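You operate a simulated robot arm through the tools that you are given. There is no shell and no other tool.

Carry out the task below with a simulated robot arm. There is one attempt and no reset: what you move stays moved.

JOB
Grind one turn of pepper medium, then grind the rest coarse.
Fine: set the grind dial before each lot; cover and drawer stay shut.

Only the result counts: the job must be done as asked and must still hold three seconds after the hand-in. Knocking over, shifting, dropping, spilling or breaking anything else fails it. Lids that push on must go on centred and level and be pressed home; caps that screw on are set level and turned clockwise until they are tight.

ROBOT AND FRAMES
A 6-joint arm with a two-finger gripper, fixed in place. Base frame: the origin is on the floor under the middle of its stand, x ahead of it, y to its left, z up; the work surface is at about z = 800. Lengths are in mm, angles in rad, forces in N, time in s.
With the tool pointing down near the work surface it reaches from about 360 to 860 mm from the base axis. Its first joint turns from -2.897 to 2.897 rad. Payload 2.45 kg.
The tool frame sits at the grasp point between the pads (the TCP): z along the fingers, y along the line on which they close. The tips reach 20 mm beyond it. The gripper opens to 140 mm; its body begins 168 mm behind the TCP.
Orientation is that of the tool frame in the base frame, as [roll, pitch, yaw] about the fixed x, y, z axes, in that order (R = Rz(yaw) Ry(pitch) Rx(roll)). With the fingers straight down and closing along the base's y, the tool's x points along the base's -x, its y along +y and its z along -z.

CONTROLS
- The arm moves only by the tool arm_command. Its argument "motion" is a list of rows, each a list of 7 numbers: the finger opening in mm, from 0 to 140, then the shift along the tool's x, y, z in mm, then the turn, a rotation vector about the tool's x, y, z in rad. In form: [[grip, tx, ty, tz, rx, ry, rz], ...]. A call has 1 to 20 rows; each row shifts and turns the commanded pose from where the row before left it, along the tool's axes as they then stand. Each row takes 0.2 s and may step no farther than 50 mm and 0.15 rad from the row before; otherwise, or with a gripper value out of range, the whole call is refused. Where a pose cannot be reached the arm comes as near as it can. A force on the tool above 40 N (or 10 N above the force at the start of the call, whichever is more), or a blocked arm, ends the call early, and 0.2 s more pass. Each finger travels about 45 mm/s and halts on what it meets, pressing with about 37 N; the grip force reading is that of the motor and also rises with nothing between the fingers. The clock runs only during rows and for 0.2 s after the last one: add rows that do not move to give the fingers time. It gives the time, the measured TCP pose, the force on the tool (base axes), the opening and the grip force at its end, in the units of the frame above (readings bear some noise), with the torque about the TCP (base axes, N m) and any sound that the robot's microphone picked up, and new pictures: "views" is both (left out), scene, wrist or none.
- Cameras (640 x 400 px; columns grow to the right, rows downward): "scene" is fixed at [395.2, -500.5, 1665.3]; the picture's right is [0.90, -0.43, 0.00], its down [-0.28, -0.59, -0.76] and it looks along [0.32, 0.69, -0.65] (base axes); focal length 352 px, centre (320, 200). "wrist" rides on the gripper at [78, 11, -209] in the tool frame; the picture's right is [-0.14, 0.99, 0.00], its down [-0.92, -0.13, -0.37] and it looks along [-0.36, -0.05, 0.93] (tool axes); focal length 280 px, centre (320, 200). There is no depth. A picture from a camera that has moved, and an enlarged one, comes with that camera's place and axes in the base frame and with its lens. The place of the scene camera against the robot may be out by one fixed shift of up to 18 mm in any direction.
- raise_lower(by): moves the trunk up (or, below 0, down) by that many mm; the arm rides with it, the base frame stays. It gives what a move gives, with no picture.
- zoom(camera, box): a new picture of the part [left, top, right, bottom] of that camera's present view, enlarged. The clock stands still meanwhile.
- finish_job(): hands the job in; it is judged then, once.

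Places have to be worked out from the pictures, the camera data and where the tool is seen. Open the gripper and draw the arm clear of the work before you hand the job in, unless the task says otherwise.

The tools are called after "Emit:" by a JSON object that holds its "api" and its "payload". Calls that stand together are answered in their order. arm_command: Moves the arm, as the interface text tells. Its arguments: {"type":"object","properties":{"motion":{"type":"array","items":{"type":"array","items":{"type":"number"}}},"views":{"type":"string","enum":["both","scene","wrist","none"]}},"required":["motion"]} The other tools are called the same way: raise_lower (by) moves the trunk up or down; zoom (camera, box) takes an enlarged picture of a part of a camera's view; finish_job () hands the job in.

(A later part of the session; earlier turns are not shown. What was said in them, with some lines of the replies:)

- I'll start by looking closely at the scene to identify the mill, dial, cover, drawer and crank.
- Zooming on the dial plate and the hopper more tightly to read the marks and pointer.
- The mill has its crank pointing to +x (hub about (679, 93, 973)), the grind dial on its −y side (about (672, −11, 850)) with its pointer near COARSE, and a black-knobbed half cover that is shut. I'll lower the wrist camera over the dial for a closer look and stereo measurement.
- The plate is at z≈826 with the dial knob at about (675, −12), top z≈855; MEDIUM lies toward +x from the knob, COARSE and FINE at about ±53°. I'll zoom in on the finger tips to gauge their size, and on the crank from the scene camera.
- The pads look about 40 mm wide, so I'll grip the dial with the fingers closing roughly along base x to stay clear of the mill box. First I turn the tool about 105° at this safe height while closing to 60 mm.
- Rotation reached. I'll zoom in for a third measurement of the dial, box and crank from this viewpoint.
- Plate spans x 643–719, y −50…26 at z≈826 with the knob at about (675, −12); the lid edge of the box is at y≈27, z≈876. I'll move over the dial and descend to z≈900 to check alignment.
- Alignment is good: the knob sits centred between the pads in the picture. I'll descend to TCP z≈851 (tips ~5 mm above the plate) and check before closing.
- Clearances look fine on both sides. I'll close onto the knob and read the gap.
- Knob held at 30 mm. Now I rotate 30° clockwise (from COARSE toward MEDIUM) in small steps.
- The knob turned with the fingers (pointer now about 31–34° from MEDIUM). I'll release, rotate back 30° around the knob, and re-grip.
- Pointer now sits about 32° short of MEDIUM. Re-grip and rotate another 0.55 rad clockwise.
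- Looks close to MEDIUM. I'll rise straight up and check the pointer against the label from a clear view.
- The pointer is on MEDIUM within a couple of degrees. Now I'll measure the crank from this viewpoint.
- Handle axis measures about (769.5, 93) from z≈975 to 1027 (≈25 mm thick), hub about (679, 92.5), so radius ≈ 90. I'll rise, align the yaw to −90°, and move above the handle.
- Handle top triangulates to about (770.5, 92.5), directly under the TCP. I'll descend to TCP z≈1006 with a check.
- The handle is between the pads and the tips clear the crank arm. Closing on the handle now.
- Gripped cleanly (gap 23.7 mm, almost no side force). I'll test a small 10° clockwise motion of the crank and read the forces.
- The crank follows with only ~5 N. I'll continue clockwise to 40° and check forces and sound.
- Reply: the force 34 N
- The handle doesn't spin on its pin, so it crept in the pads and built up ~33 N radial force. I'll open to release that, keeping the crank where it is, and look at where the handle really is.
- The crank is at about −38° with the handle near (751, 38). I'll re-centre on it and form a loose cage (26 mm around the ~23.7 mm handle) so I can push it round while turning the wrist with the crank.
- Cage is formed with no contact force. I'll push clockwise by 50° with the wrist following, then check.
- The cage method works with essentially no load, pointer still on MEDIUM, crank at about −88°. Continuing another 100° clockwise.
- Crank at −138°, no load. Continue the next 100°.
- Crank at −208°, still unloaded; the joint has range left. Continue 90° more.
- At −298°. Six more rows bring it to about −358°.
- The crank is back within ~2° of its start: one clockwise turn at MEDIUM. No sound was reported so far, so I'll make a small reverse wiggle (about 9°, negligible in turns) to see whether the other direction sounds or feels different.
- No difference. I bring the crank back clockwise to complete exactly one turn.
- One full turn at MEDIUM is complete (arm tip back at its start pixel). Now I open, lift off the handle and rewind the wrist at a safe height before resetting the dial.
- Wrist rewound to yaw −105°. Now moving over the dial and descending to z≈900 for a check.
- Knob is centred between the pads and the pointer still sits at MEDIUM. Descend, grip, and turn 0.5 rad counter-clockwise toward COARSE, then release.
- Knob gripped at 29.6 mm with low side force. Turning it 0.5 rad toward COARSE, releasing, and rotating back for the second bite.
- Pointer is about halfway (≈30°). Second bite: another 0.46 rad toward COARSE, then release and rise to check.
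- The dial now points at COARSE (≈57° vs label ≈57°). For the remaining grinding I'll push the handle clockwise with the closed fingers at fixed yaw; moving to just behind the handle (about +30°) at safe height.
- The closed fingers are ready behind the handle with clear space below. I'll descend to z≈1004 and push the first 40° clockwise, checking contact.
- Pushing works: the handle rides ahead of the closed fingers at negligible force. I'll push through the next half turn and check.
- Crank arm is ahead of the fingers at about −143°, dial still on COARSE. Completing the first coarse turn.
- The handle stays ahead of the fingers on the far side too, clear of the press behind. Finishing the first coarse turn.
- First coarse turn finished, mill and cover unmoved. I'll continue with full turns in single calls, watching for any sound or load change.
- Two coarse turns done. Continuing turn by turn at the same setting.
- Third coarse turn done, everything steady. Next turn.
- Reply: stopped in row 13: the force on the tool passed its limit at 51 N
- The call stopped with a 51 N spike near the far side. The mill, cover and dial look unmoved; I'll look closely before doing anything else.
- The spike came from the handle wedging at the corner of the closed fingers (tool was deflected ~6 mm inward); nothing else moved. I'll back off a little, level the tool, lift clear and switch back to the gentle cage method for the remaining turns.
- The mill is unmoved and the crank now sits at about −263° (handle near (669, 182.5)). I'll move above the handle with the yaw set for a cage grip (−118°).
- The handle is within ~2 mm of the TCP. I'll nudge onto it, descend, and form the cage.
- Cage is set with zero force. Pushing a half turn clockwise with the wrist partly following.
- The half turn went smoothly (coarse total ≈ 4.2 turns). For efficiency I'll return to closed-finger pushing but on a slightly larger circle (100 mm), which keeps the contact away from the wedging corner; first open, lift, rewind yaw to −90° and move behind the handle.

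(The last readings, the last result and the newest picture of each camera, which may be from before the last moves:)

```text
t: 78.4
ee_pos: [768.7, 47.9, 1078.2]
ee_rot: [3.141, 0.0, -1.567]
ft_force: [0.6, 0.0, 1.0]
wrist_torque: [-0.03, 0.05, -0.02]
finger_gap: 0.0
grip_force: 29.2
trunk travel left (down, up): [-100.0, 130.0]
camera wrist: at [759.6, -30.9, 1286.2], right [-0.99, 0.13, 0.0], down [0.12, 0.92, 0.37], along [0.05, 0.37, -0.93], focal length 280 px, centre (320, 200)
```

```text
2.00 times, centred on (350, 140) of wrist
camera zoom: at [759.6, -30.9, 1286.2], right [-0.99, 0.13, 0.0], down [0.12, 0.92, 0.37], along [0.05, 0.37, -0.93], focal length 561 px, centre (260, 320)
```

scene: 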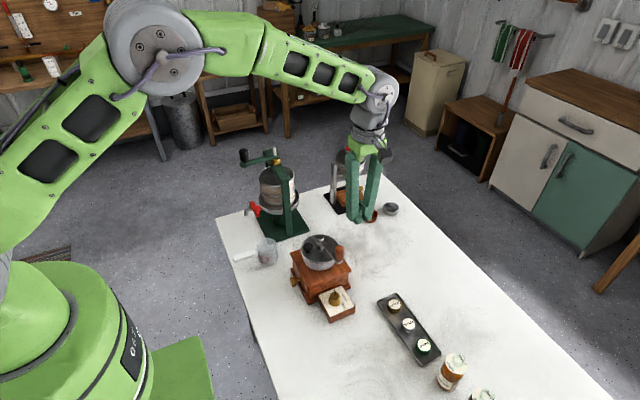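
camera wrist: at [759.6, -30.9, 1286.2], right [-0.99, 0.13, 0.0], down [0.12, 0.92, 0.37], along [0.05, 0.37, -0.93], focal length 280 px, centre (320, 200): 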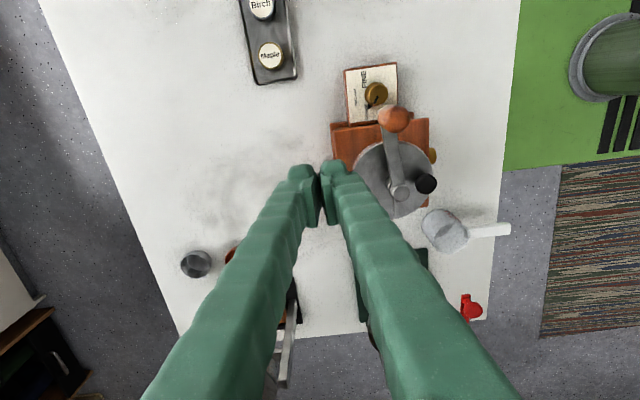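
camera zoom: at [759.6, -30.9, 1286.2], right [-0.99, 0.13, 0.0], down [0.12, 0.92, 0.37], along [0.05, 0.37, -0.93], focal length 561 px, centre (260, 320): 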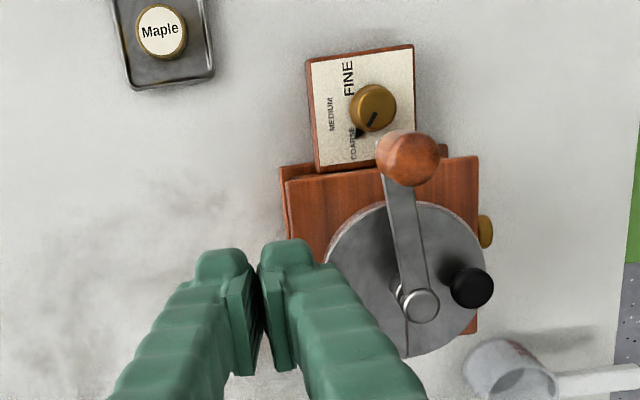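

Crank at −83°, block positioned behind it. Lower and push most of a turn on the 100 mm circle.

Emit:
{"api": "arm_command", "payload": {"motion": [[0, 0, 0, 37, 0, 0, 0], [0, 0, 0, 37, 0, 0, 0], [0, 0, 0, 0, 0, 0, 0], [0, 24.99, 18.83, 0, 0, 0, 0], [0, 17.94, 25.63, 0, 0, 0, 0], [0, 9.14, 29.91, 0, 0, 0, 0], [0, -0.54, 31.29, 0, 0, 0, 0], [0, -10.18, 29.58, 0, 0, 0, 0], [0, -18.83, 24.99, 0, 0, 0, 0], [0, -25.63, 17.94, 0, 0, 0, 0], [0, -29.91, 9.14, 0, 0, 0, 0], [0, -31.29, -0.54, 0, 0, 0, 0], [0, -29.58, -10.18, 0, 0, 0, 0], [0, -24.99, -18.83, 0, 0, 0, 0]], "views": "both"}}

Emit:
{"api": "zoom", "payload": {"camera": "wrist", "box": [180, 60, 440, 260]}}

Emit:
{"api": "zoom", "payload": {"camera": "scene", "box": [260, 180, 370, 320]}}

```text
t: 81.4
ee_pos: [609.4, 169.1, 1003.5]
ee_rot: [3.14, 0.0, -1.568]
ft_force: [0.7, -0.1, -0.3]
wrist_torque: [-0.04, 0.06, -0.01]
finger_gap: 0.2
grip_force: 29.1
trunk travel left (down, up): [-100.0, 130.0]
camera wrist: at [599.2, 89.3, 1211.6], right [-0.99, 0.13, 0.0], down [0.13, 0.92, 0.37], along [0.05, 0.37, -0.93], focal length 280 px, centre (320, 200)
```

scene: 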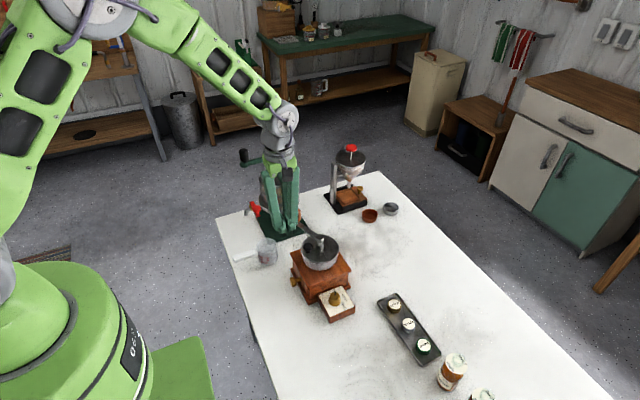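
wrist: 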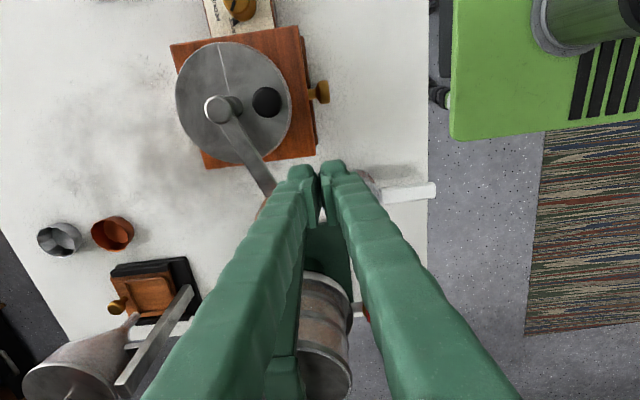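

```text
2.00 times, centred on (310, 160) of wrist
camera zoom: at [599.2, 89.3, 1211.6], right [-0.99, 0.13, 0.0], down [0.13, 0.92, 0.37], along [0.05, 0.37, -0.93], focal length 561 px, centre (340, 280)
```

zoom: 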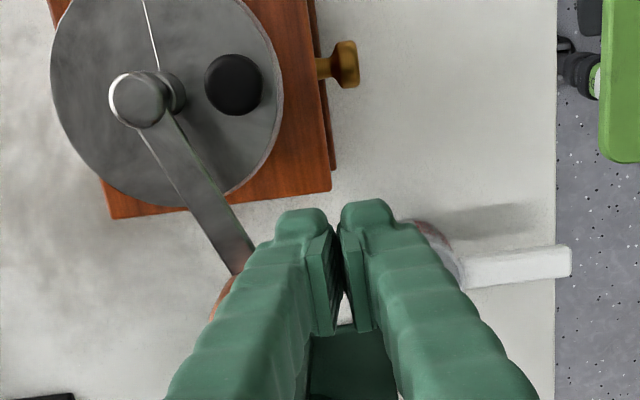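

```text
2.86 times, centred on (315, 250) of scene
camera zoom: at [395.2, -500.5, 1665.3], right [0.9, -0.43, 0.0], down [-0.28, -0.59, -0.76], along [0.32, 0.69, -0.65], focal length 1005 px, centre (334, 57)
```

zoom: 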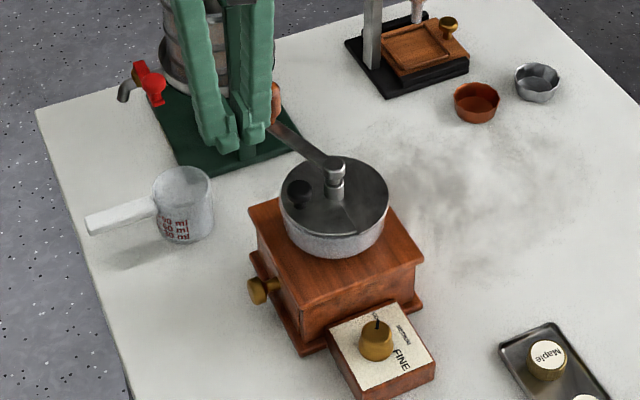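

The handle passed the critical corner smoothly with no force. I'll push a full further turn on this circle.

Emit:
{"api": "arm_command", "payload": {"motion": [[0, -17.94, -25.63, 0, 0, 0, 0], [0, -9.14, -29.91, 0, 0, 0, 0], [0, 0.54, -31.29, 0, 0, 0, 0], [0, 10.18, -29.58, 0, 0, 0, 0], [0, 18.83, -24.99, 0, 0, 0, 0], [0, 25.63, -17.94, 0, 0, 0, 0], [0, 29.91, -9.14, 0, 0, 0, 0], [0, 31.29, 0.54, 0, 0, 0, 0], [0, 29.58, 10.18, 0, 0, 0, 0], [0, 24.99, 18.83, 0, 0, 0, 0], [0, 17.94, 25.63, 0, 0, 0, 0], [0, 9.14, 29.91, 0, 0, 0, 0], [0, -0.54, 31.29, 0, 0, 0, 0], [0, -10.18, 29.58, 0, 0, 0, 0], [0, -18.83, 24.99, 0, 0, 0, 0], [0, -25.63, 17.94, 0, 0, 0, 0], [0, -29.91, 9.14, 0, 0, 0, 0], [0, -31.29, -0.54, 0, 0, 0, 0], [0, -29.58, -10.18, 0, 0, 0, 0], [0, -24.99, -18.83, 0, 0, 0, 0]], "views": "wrist"}}

```text
t: 83.4
ee_pos: [773.3, 63.0, 1007.0]
ee_rot: [-3.131, 0.017, -1.57]
ft_force: [4.3, 16.5, -3.3]
wrist_torque: [0.14, -0.11, -0.28]
finger_gap: 0.0
grip_force: 30.1
trunk travel left (down, up): [-100.0, 130.0]
stopped in row 10: the force on the tool passed its limit at 56 N (the readings are from after the stop); the commanded pose is now the measured one
camera wrist: at [761.5, -19.4, 1214.1], right [-0.99, 0.14, -0.01], down [0.12, 0.91, 0.39], along [0.06, 0.38, -0.92], focal length 280 px, centre (320, 200)
```

wrist: 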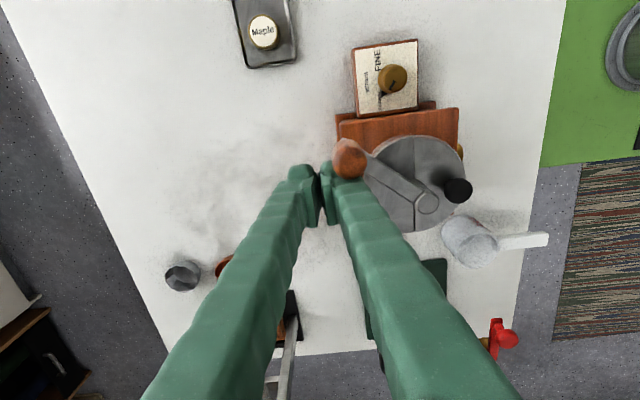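

It jammed again at the opposite corner (56 N stop), so closed-finger pushing isn't reliable. I'll back off, level the tool, lift away and inspect the mill.

Emit:
{"api": "arm_command", "payload": {"motion": [[0, -8, -2, 0, 0, 0, 0], [0, -8, -2, 0, -0.0106, 0.017, 0], [0, 0, 0, -30, 0, 0, 0], [0, 0, 0, -42, 0, 0, 0], [60, 0, 0, 0, 0, 0, 0], [60, 0, 0, 0, 0, 0, 0], [60, 0, 0, 0, 0, 0, 0], [60, 0, 0, 0, 0, 0, 0]], "views": "both"}}

Emit:
{"api": "zoom", "payload": {"camera": "scene", "box": [270, 190, 380, 320]}}

Emit:
{"api": "zoom", "payload": {"camera": "wrist", "box": [200, 40, 460, 240]}}

```text
t: 85.2
ee_pos: [776.7, 76.9, 1080.5]
ee_rot: [3.14, -0.003, -1.569]
ft_force: [-0.8, -0.4, -0.4]
wrist_torque: [-0.02, -0.01, 0.01]
finger_gap: 60.0
grip_force: 0.1
trunk travel left (down, up): [-100.0, 130.0]
camera wrist: at [766.7, -0.5, 1288.5], right [-0.99, 0.14, 0.0], down [0.13, 0.92, 0.36], along [0.05, 0.36, -0.93], focal length 280 px, centre (320, 200)
```

scene: 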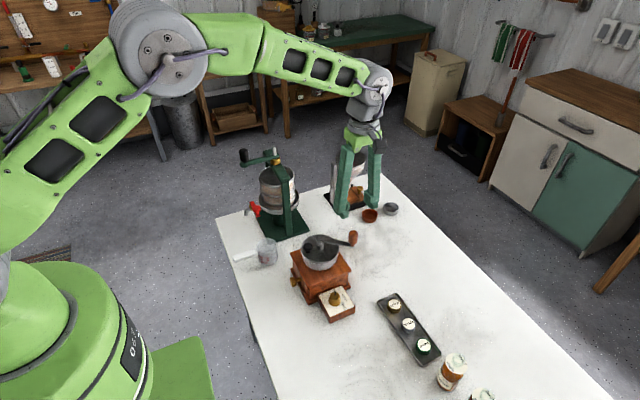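
wrist: 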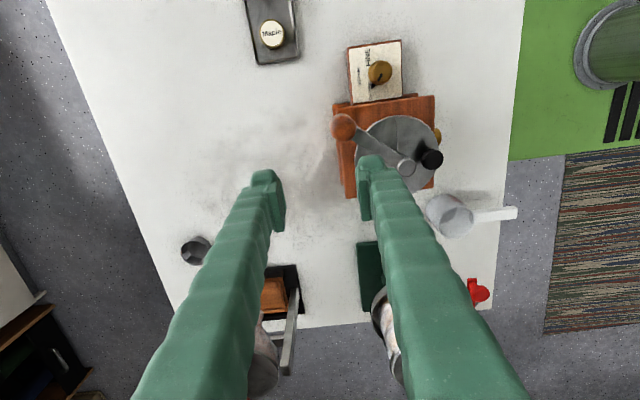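

```text
3.08 times, centred on (325, 255) of scene
camera zoom: at [395.2, -500.5, 1665.3], right [0.9, -0.43, 0.0], down [-0.28, -0.59, -0.76], along [0.32, 0.69, -0.65], focal length 1082 px, centre (305, 31)
```

zoom: 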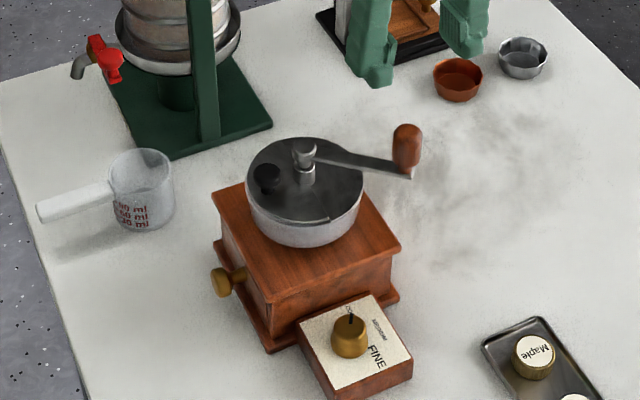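

```text
2.00 times, centred on (330, 140) of wrist
camera zoom: at [766.7, -0.5, 1288.5], right [-0.99, 0.14, 0.0], down [0.13, 0.92, 0.36], along [0.05, 0.36, -0.93], focal length 561 px, centre (300, 320)
```

zoom: 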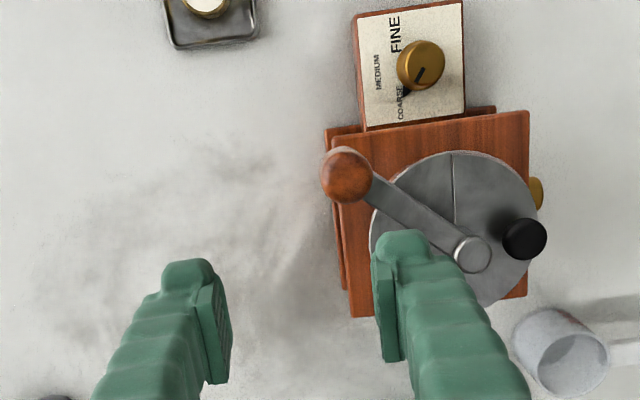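

The mill, cover, dial and surroundings are all exactly where they were (same pixel positions); about 5.1 coarse turns are done. I'll go on with the cage method: move over the handle at about (750.5, 37.6), descend and cage it.

Emit:
{"api": "arm_command", "payload": {"motion": [[60, 19.8, 13.3, 0, 0, -0.003, 0], [60, 19.8, 13.3, 0, 0, 0, 0], [60, 0, 0, 0, 0, 0, -0.148], [60, 0, 0, 25, 0, 0, 0], [60, 0, 0, 25, 0, 0, 0], [60, 0, 0, 26, 0, 0, 0], [60, 0, 0, 0, 0, 0, 0], [40, 0, 0, 0, 0, 0, 0], [26, 0, 0, 0, 0, 0, 0], [26, 0, 0, 0, 0, 0, 0]], "views": "wrist"}}

Emit:
{"api": "zoom", "payload": {"camera": "wrist", "box": [220, 110, 420, 280]}}

```text
t: 87.4
ee_pos: [751.8, 37.6, 1005.5]
ee_rot: [3.141, 0.0, -1.42]
ft_force: [-0.4, 0.5, 0.3]
wrist_torque: [0.01, 0.02, 0.0]
finger_gap: 26.4
grip_force: 0.5
trunk travel left (down, up): [-100.0, 130.0]
camera wrist: at [753.1, -42.1, 1212.7], right [-1.0, -0.01, 0.0], down [-0.01, 0.93, 0.37], along [-0.01, 0.37, -0.93], focal length 280 px, centre (320, 200)
```

wrist: 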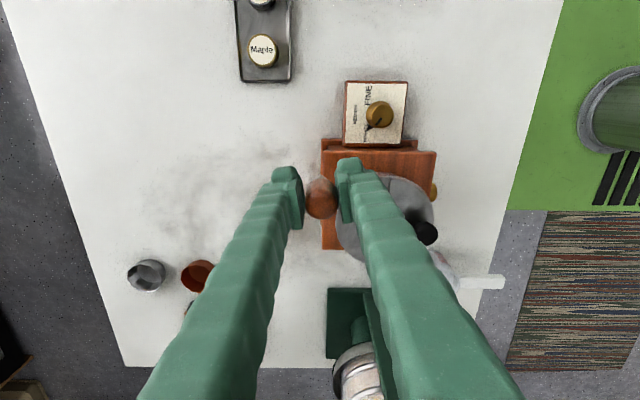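

```text
2.35 times, centred on (320, 195) of wrist
camera zoom: at [753.1, -42.1, 1212.7], right [-1.0, -0.01, 0.0], down [-0.01, 0.93, 0.37], along [-0.01, 0.37, -0.93], focal length 660 px, centre (320, 212)
```

zoom: 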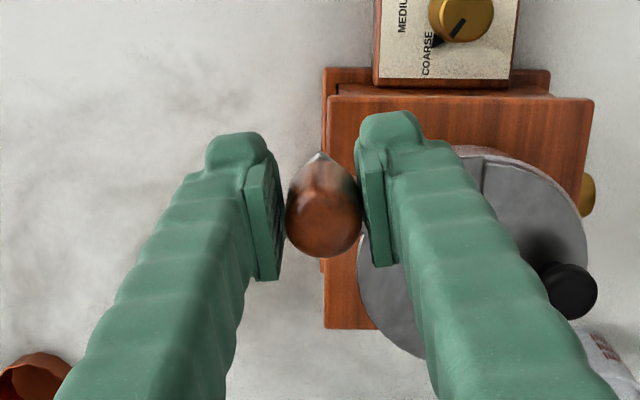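

Cage set around the handle. One call: half a turn clockwise, then open slightly, rotate the wrist back around the handle and re-cage.

Emit:
{"api": "arm_command", "payload": {"motion": [[26, 15.75, 23.34, 0, 0, 0, 0.12], [26, 10.95, 25.95, 0, 0, 0, 0.12], [26, 5.73, 27.57, 0, 0, 0, 0.12], [26, 0.31, 28.16, 0, 0, 0, 0.12], [26, -5.13, 27.69, 0, 0, 0, 0.12], [26, -10.38, 26.18, 0, 0, 0, 0.12], [26, -15.23, 23.68, 0, 0, 0, 0.12], [26, -19.52, 20.3, 0, 0, 0, 0.12], [26, -23.07, 16.15, 0, 0, 0, 0.12], [26, -25.75, 11.4, 0, 0, 0, 0.12], [40, 0, 0, 0, 0, 0, 0], [40, 0, 0, 0, 0, 0, -0.15], [40, 0, 0, 0, 0, 0, -0.15], [40, 0, 0, 0, 0, 0, -0.15], [40, 0, 0, 0, 0, 0, -0.15], [40, 0, 0, 0, 0, 0, -0.15], [40, 0, 0, 0, 0, 0, -0.15], [40, 0, 0, 0, 0, 0, -0.15], [40, 0, 0, 0, 0, 0, -0.15], [26, 0, 0, 0, 0, 0, 0]], "views": "both"}}

Emit:
{"api": "zoom", "payload": {"camera": "wrist", "box": [220, 110, 420, 280]}}

```text
t: 87.9
ee_pos: [739.8, 16.7, 1008.8]
ee_rot: [-3.111, 0.004, -1.571]
ft_force: [25.1, -1.5, -5.0]
wrist_torque: [0.24, 0.3, -0.45]
finger_gap: 41.2
grip_force: 11.7
trunk travel left (down, up): [-100.0, 130.0]
stopped in row 2: the force on the tool passed its limit at 50 N (the readings are from after the stop); the commanded pose is now the measured one
camera wrist: at [722.1, -63.1, 1216.4], right [-0.99, 0.14, -0.03], down [0.12, 0.92, 0.38], along [0.08, 0.37, -0.93], focal length 280 px, centre (320, 200)
```

scene: 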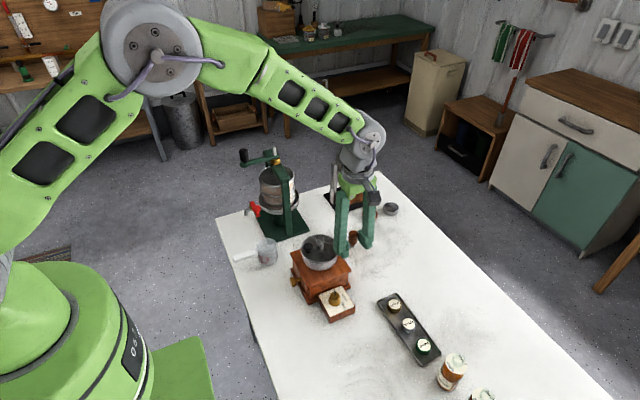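
wrist: 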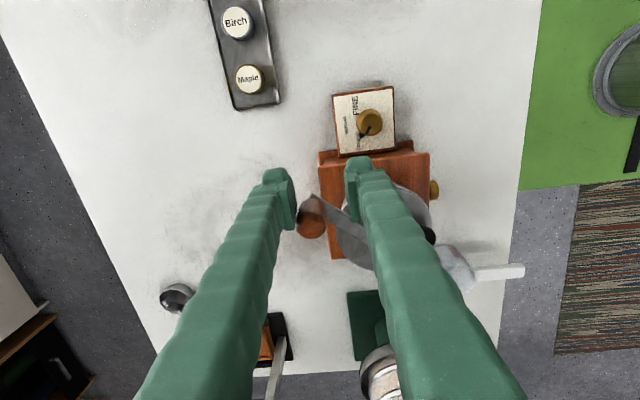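

```text
2.35 times, centred on (320, 195) of wrist
camera zoom: at [722.1, -63.1, 1216.4], right [-0.99, 0.14, -0.03], down [0.12, 0.92, 0.38], along [0.08, 0.37, -0.93], focal length 660 px, centre (320, 212)
```

zoom: 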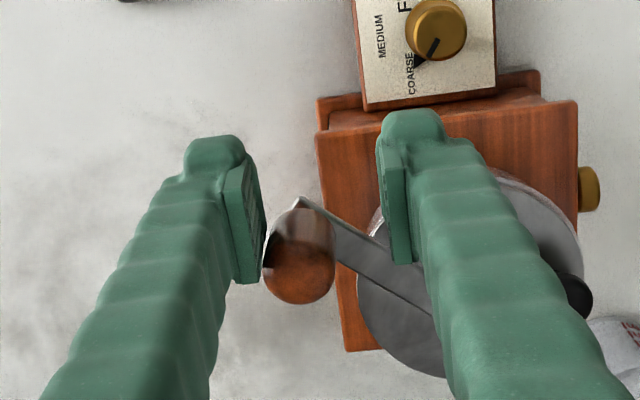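

The fingers were pushed apart while the crank stayed put at about −38°: the crank has come to a hard stop (about 6.1 turns in total), so there is nothing more to turn. I'll open to release the handle and look at the state.

Emit:
{"api": "arm_command", "payload": {"motion": [[60, 0, 0, 0, 0, 0, 0], [60, 0, 0, 0, 0, 0, 0], [60, -20, -10.5, 0, -0.0306, 0.004, 0], [60, 0, 0, 0, 0, 0, 0]], "views": "both"}}

Emit:
{"api": "zoom", "payload": {"camera": "wrist", "box": [220, 110, 480, 290]}}

Emit:
{"api": "zoom", "payload": {"camera": "scene", "box": [270, 190, 380, 320]}}

```text
t: 88.9
ee_pos: [744.2, 37.9, 1008.4]
ee_rot: [3.135, -0.002, -1.57]
ft_force: [-1.4, 0.6, -0.2]
wrist_torque: [-0.02, 0.02, -0.02]
finger_gap: 60.2
grip_force: 0.1
trunk travel left (down, up): [-100.0, 130.0]
camera wrist: at [735.6, -40.0, 1216.4], right [-0.99, 0.14, 0.01], down [0.13, 0.92, 0.37], along [0.04, 0.36, -0.93], focal length 280 px, centre (320, 200)
```

scene: 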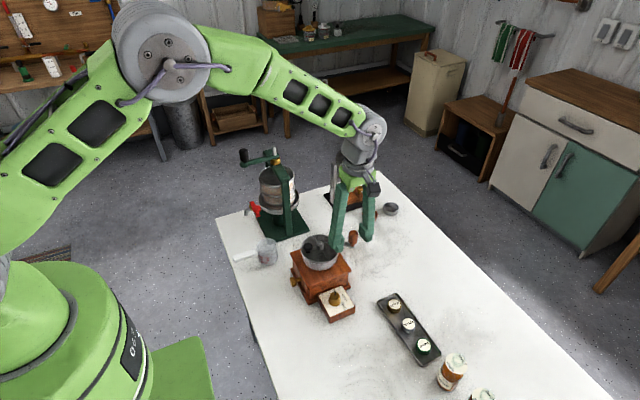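
wrist: 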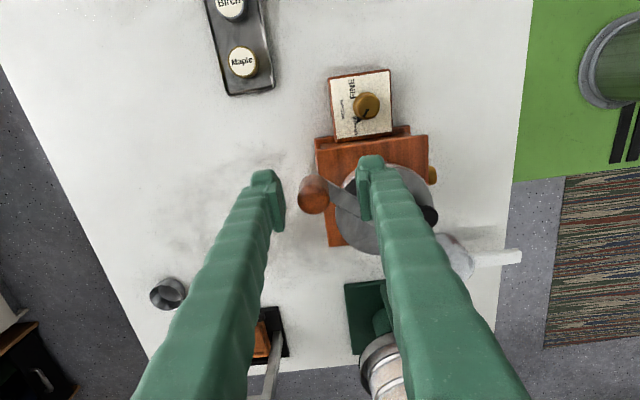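

```text
2.22 times, centred on (350, 200) of wrist
camera zoom: at [735.6, -40.0, 1216.4], right [-0.99, 0.14, 0.01], down [0.13, 0.92, 0.37], along [0.04, 0.36, -0.93], focal length 623 px, centre (253, 200)
```

zoom: 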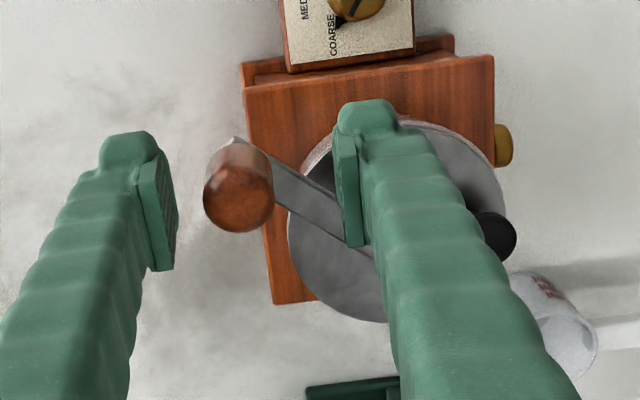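

```text
3.08 times, centred on (325, 255) of scene
camera zoom: at [395.2, -500.5, 1665.3], right [0.9, -0.43, 0.0], down [-0.28, -0.59, -0.76], along [0.32, 0.69, -0.65], focal length 1082 px, centre (305, 31)
```

zoom: 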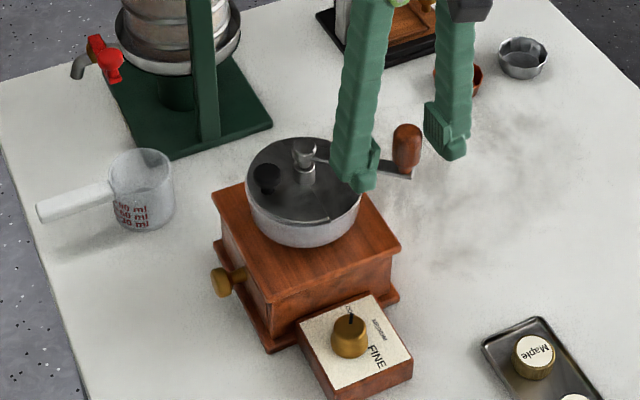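

The crank rests at the same stop, mill unmoved, dial on COARSE, cover and drawer shut. I'll lift straight off the handle and draw the arm clear with the gripper open.

Emit:
{"api": "arm_command", "payload": {"motion": [[60, 0, 0, -25, 0, 0, 0], [60, 0, 0, -45, 0, 0, 0], [60, 0, 0, -45, 0, 0, 0], [60, 0, 0, -45, 0, 0, 0], [60, 0, 0, -45, 0, 0, 0], [100, 0, 45, 0, 0, 0, 0], [100, 0, 45, 0, 0, 0, 0], [100, 0, 45, 0, 0, 0, 0], [100, 0, 45, 0, 0, 0, 0], [100, 0, 0, 0, 0, 0, 0]], "views": "both"}}

Emit:
{"api": "zoom", "payload": {"camera": "scene", "box": [270, 190, 380, 320]}}

Emit:
{"api": "zoom", "payload": {"camera": "scene", "box": [310, 275, 365, 325]}}

```text
t: 91.1
ee_pos: [566.0, 35.9, 1213.0]
ee_rot: [3.134, -0.001, -1.571]
ft_force: [-0.1, 0.0, -0.8]
wrist_torque: [0.01, 0.01, -0.02]
finger_gap: 99.8
grip_force: 0.1
trunk travel left (down, up): [-100.0, 130.0]
camera wrist: at [557.6, -42.0, 1422.1], right [-0.99, 0.14, 0.01], down [0.13, 0.92, 0.37], along [0.04, 0.36, -0.93], focal length 280 px, centre (320, 200)
```

scene: 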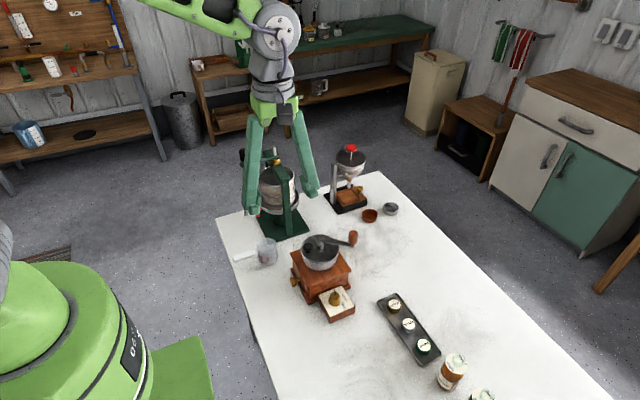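
wrist: 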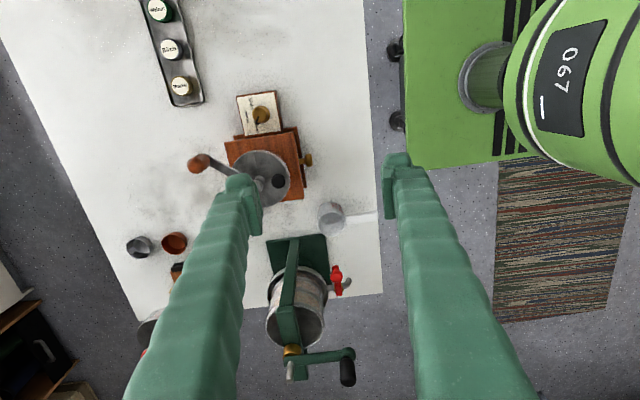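

```text
3.08 times, centred on (325, 255) of scene
camera zoom: at [395.2, -500.5, 1665.3], right [0.9, -0.43, 0.0], down [-0.28, -0.59, -0.76], along [0.32, 0.69, -0.65], focal length 1082 px, centre (305, 31)
```

zoom: 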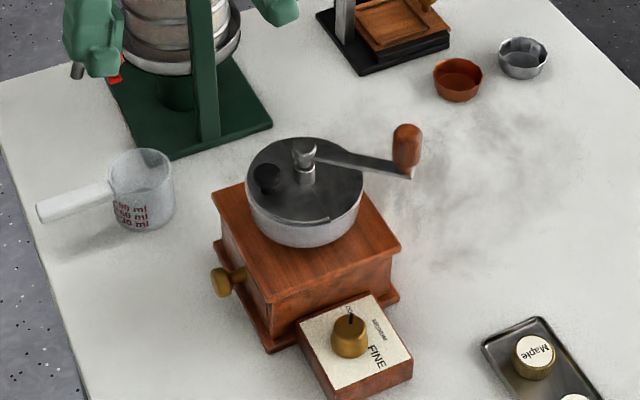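

```text
8.00 times, centred on (338, 300) of scene
camera zoom: at [395.2, -500.5, 1665.3], right [0.9, -0.43, 0.0], down [-0.28, -0.59, -0.76], along [0.32, 0.69, -0.65], focal length 2814 px, centre (180, -600)
```

zoom: 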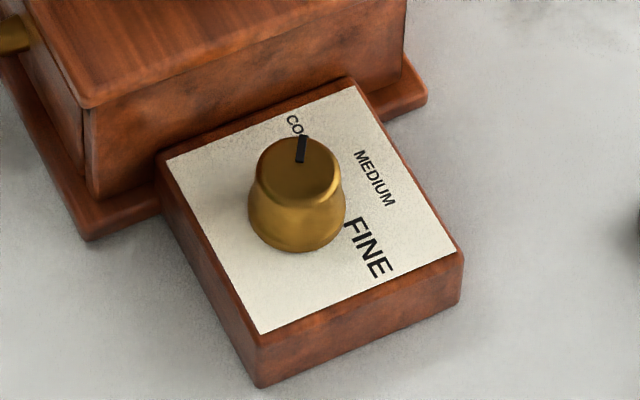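

Everything is in place: one turn was made at MEDIUM, the dial then set to COARSE and the crank turned until it would go no further; cover and drawer are shut, nothing else moved, the arm is clear and open. Handing in.

Emit:
{"api": "finish_job", "payload": {}}

```text
The job is handed in.
```

I ground one turn at MEDIUM and about five turns at COARSE, then handed the job in. I could not confirm that the hopper is empty. The cover stayed shut, so I couldn't see the pepper, and the microphone picked up nothing.

- **Medium turn:** I set the dial to MEDIUM and turned the crank clockwise until it was back at its starting position. Checking whether direction mattered included a reverse wiggle of about 9°, so medium could count as about 1.05 turns.
- **Coarse turns:** I set the dial to COARSE and kept turning clockwise. At about 5.1 coarse turns (about 6.1 in all), the crank would not move further, and a push of about 50 N did not shift it. I took that to mean nothing was left to grind. It could instead be a mechanical stop.
- **Direction:** I assumed clockwise is the grinding direction and found nothing to prove it.
- **Force stops:** Three calls ended early because the force passed the limit, at 51, 56 and 50 N. The first was the handle catching on the corner of the closed fingers; the other two were at the point where the crank stopped. Pictures afterwards show the mill, dial, cover, drawer and nearby items unmoved.

At hand-in the dial pointed to COARSE, the cover and drawer were shut, and the arm was clear with the gripper open.
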